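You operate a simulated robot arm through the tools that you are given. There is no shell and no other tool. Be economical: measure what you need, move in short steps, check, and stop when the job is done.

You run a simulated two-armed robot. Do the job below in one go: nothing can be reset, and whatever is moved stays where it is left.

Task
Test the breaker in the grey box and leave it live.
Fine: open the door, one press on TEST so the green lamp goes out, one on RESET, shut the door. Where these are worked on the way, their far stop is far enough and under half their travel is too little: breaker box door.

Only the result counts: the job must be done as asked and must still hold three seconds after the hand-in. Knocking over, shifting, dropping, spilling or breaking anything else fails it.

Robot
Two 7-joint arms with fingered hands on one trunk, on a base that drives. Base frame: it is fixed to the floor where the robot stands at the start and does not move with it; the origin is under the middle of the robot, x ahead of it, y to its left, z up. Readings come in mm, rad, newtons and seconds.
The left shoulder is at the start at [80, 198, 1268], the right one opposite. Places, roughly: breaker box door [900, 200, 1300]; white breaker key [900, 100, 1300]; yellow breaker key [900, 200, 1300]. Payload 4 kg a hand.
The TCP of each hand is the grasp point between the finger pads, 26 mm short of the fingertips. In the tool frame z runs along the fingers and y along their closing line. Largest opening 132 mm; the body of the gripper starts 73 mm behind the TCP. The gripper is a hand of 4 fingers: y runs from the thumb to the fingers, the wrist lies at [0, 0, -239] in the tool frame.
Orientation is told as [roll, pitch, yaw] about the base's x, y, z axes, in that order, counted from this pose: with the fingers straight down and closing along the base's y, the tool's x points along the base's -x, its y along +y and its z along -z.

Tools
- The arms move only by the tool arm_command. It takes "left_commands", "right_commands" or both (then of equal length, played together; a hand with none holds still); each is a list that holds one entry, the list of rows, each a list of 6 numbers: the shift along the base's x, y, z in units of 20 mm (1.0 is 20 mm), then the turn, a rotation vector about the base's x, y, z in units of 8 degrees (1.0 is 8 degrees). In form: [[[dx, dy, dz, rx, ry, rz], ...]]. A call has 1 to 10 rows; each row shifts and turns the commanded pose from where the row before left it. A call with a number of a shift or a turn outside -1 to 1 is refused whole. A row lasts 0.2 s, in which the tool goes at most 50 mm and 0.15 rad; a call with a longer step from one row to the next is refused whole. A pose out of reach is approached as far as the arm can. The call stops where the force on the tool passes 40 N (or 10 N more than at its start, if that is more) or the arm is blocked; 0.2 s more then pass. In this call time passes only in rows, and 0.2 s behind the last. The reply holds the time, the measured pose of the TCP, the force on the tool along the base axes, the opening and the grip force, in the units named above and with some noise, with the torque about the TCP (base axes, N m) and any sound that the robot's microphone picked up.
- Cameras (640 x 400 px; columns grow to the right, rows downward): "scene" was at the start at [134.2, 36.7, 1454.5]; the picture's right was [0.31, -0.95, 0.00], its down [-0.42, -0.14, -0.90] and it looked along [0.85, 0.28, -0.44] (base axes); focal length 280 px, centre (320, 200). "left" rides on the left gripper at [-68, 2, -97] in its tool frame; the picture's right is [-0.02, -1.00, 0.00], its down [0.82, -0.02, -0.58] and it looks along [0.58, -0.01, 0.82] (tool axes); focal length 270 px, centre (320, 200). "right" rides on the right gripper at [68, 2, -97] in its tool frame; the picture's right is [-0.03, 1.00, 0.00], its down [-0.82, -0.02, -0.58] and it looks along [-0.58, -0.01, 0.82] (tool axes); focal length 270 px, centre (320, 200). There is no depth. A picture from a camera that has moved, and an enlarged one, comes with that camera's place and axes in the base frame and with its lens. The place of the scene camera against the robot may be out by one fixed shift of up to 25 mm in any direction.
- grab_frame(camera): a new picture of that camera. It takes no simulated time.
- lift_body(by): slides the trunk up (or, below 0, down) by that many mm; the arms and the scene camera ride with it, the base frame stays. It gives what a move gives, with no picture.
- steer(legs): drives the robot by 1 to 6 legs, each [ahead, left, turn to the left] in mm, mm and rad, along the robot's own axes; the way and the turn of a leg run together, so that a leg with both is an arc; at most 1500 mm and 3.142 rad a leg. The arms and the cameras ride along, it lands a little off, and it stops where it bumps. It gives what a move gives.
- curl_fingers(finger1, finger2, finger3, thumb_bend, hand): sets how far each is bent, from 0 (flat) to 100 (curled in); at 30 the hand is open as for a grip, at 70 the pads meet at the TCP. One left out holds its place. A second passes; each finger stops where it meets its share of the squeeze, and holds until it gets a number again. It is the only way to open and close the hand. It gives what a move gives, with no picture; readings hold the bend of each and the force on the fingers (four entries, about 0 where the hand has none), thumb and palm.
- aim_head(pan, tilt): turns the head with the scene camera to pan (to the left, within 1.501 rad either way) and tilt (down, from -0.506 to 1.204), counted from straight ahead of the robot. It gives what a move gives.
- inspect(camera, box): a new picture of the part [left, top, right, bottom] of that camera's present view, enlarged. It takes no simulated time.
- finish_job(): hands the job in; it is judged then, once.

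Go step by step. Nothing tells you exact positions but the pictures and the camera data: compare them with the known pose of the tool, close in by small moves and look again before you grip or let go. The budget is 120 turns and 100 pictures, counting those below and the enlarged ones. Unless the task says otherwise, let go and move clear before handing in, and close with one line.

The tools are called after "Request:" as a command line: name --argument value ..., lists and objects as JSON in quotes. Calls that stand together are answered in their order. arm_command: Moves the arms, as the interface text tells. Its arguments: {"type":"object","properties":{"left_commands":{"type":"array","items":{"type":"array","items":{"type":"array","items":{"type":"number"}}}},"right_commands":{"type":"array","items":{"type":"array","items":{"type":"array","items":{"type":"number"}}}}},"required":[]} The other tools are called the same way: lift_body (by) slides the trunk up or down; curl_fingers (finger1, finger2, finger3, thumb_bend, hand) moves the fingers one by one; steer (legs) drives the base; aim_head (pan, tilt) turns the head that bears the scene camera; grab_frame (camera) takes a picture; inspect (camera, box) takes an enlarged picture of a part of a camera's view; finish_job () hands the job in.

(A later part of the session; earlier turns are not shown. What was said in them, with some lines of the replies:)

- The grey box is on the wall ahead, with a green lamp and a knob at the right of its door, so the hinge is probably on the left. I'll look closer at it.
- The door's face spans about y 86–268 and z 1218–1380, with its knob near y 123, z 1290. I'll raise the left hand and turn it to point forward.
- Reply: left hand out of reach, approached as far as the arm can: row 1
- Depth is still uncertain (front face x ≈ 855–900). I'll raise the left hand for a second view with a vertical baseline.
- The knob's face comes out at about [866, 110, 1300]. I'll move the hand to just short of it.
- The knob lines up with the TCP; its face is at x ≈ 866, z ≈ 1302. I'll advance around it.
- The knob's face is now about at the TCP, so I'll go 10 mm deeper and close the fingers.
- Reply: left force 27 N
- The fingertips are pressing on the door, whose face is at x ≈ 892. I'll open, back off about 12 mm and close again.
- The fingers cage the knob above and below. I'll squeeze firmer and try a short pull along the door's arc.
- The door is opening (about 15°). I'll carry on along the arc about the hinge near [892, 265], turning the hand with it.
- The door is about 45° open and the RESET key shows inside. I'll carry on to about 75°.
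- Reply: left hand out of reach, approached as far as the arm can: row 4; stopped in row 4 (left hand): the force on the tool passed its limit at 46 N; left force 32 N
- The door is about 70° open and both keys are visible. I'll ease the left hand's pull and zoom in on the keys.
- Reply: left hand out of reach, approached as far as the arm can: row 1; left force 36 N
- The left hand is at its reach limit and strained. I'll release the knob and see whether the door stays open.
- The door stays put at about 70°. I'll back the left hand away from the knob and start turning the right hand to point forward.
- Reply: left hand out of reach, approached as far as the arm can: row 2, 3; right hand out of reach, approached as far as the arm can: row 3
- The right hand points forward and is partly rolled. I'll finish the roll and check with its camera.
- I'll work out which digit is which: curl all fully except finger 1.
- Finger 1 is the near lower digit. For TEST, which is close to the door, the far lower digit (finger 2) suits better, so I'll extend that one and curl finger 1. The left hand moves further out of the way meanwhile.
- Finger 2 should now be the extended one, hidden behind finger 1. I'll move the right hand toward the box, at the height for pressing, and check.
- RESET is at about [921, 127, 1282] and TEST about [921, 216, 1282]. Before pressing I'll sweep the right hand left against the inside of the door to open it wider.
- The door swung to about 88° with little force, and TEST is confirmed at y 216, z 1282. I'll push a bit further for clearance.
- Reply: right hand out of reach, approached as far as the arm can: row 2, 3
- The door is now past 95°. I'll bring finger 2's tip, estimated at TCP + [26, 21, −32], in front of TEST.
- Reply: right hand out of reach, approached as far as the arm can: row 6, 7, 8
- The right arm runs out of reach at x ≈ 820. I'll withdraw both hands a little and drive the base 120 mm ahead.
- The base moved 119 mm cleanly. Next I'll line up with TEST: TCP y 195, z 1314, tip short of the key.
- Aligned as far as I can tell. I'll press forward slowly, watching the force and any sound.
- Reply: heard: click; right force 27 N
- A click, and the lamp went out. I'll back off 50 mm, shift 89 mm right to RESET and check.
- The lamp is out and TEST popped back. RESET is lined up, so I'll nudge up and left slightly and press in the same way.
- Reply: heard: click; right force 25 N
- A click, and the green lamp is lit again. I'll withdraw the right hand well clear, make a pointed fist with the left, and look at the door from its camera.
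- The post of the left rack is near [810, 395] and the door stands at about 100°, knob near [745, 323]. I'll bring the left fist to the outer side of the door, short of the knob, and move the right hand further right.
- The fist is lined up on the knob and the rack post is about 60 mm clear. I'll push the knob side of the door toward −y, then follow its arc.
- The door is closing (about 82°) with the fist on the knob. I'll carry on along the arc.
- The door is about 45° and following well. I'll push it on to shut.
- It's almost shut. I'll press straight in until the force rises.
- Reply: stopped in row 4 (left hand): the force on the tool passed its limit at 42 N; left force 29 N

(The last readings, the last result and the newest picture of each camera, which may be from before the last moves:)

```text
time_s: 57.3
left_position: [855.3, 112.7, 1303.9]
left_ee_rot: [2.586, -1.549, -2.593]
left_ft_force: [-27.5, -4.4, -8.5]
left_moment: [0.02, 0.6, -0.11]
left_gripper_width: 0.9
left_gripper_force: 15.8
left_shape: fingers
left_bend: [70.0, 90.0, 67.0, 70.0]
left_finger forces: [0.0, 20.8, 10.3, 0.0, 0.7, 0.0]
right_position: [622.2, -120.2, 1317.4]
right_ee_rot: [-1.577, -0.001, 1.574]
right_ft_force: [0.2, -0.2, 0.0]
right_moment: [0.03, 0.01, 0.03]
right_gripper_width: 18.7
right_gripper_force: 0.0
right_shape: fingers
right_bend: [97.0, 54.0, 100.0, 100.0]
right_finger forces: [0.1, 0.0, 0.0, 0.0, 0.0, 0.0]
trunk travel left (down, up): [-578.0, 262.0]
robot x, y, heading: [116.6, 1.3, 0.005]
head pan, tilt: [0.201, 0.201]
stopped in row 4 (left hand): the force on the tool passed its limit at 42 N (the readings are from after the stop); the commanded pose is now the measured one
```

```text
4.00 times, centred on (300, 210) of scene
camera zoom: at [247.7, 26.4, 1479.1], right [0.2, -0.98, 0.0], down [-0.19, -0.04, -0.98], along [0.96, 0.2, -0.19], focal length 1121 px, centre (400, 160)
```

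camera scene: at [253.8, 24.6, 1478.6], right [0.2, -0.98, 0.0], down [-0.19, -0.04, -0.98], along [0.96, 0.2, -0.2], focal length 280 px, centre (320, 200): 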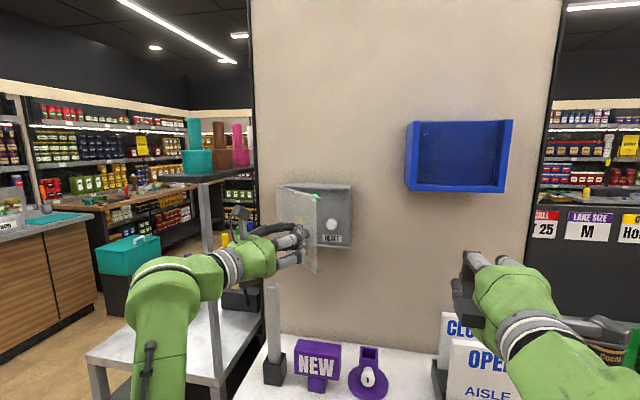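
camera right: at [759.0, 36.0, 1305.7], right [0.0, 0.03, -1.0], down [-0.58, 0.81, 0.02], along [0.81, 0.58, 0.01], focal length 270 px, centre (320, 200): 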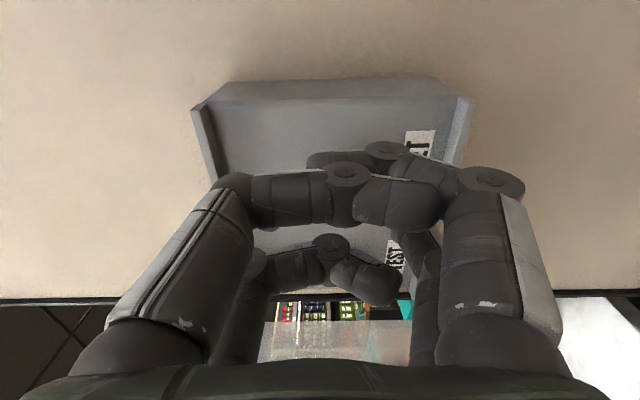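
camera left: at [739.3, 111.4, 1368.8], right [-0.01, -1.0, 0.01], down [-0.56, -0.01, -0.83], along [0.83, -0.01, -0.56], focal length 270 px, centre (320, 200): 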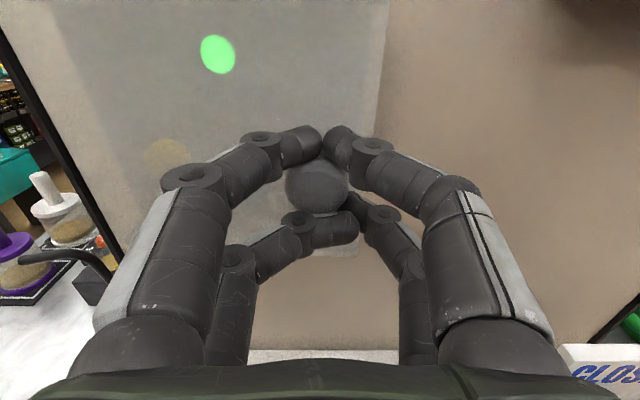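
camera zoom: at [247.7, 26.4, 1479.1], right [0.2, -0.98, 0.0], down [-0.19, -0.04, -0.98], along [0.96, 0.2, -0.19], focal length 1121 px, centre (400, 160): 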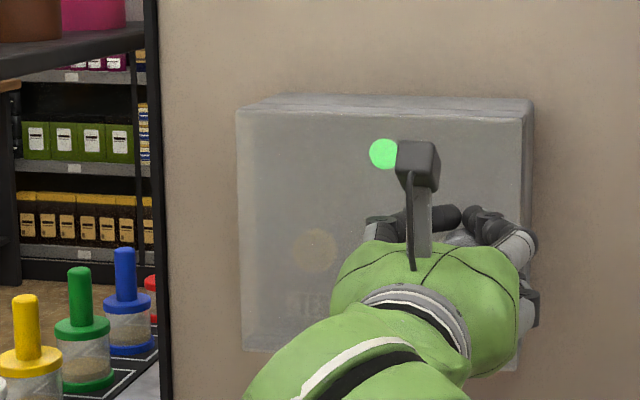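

The door is shut. I'll open the fingers off the knob, back straight out and check.

Request:
curl_fingers --hand "left" --finger1 30 --finger2 30 --finger3 30 --thumb_bend 30

Request:
arm_command --left_commands '[[[-0.7, 0, 0, 0, 0, 0], [-1, 0, 0, 0, 0, 0], [-1, 0, 0, 0, 0, 0], [-1, 0, 0, 0, 0, 0], [-1, 0, 0, 0, 0, 0], [-1, 0, 0, 0, 0, 0], [-1, 0.5, 0, 0, 0, 0], [-1, 1, 0, 0, 0, 0], [-1, 1, 0, 0, 0, 0], [-1, 1, 0, 0, 0, 0]]]'

Request:
inspect --camera "scene" --box '[220, 160, 380, 260]'

Request:
grab_frame --camera "scene"

Request:
grab_frame --camera "left"

```text
time_s: 58.3
left_position: [860.3, 114.3, 1299.7]
left_ee_rot: [2.513, -1.553, -2.518]
left_ft_force: [0.2, 0.4, 0.6]
left_moment: [-0.02, 0.01, 0.01]
left_gripper_width: 132.5
left_gripper_force: 0.0
left_shape: fingers
left_bend: [30.0, 31.0, 30.0, 30.0]
left_finger forces: [0.0, 0.1, 0.0, 0.1, 0.0, 0.1]
right_position: [626.1, -120.4, 1315.1]
right_ee_rot: [-1.574, -0.002, 1.573]
right_ft_force: [0.1, -0.2, 1.0]
right_moment: [-0.03, 0.03, 0.0]
right_gripper_width: 18.9
right_gripper_force: 0.0
right_shape: fingers
right_bend: [97.0, 54.0, 100.0, 100.0]
right_finger forces: [0.0, 0.1, 0.0, 0.0, 0.0, 0.1]
trunk travel left (down, up): [-578.0, 262.0]
robot x, y, heading: [118.2, -2.0, 0.004]
head pan, tilt: [0.201, 0.201]
```

```text
time_s: 60.5
left_position: [666.1, 185.8, 1299.1]
left_ee_rot: [2.525, -1.553, -2.529]
left_ft_force: [-0.2, 0.9, 0.4]
left_moment: [0.02, -0.01, -0.03]
left_gripper_width: 132.4
left_gripper_force: 0.0
left_shape: fingers
left_bend: [30.0, 30.0, 30.0, 30.0]
left_finger forces: [0.0, 0.0, 0.1, 0.1, 0.1, 0.1]
right_position: [628.5, -119.8, 1315.2]
right_ee_rot: [-1.572, -0.001, 1.573]
right_ft_force: [-0.2, 0.2, -0.1]
right_moment: [0.0, 0.03, 0.02]
right_gripper_width: 19.1
right_gripper_force: 0.0
right_shape: fingers
right_bend: [97.0, 54.0, 100.0, 100.0]
right_finger forces: [0.0, 0.0, 0.0, 0.0, 0.0, 0.1]
trunk travel left (down, up): [-578.0, 262.0]
robot x, y, heading: [114.1, -0.5, -0.002]
head pan, tilt: [0.201, 0.201]
```

```text
4.00 times, centred on (300, 210) of scene
camera zoom: at [254.2, 28.1, 1478.4], right [0.2, -0.98, 0.0], down [-0.19, -0.04, -0.98], along [0.96, 0.2, -0.2], focal length 1121 px, centre (400, 160)
```

zoom: 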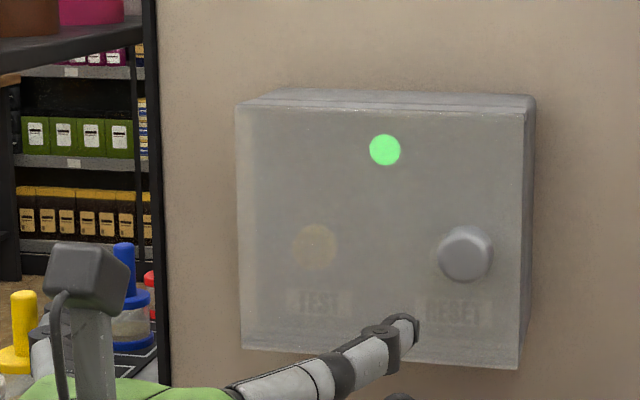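

```text
45 pictures are left
camera scene: at [254.2, 28.1, 1478.4], right [0.2, -0.98, 0.0], down [-0.19, -0.04, -0.98], along [0.96, 0.2, -0.2], focal length 280 px, centre (320, 200)
```

scene: 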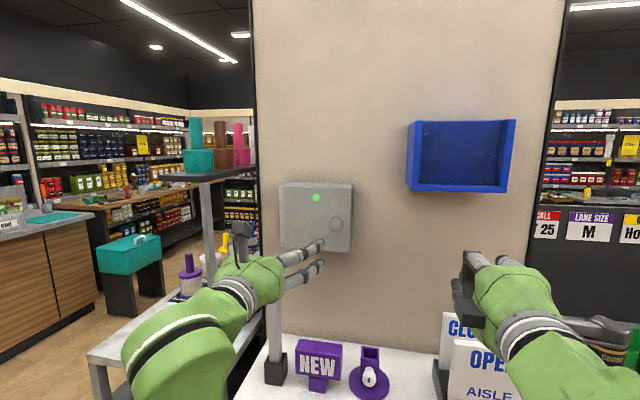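

```text
44 pictures are left
camera left: at [567.9, 187.4, 1366.4], right [0.0, -1.0, 0.01], down [-0.57, -0.01, -0.82], along [0.82, -0.01, -0.57], focal length 270 px, centre (320, 200)
```

left: 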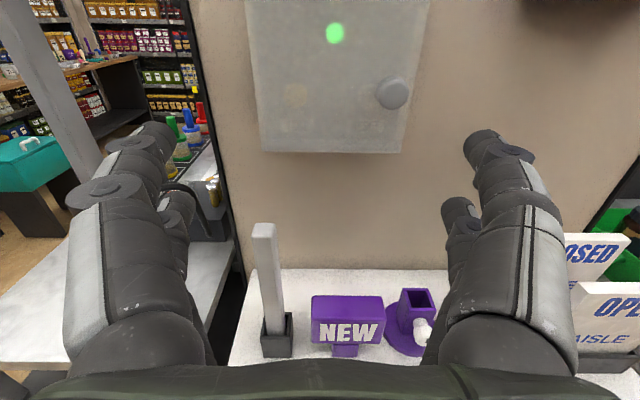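

The door is flush and shut, the green lamp is lit, and nothing else has moved. Both hands are clear, so I'm handing in.

Request:
finish_job

```text
The job is handed in.
```

The breaker is tested and live: I opened the door, pressed TEST once (the lamp went out) and RESET once (it came back on), then shut the door and moved both hands clear.
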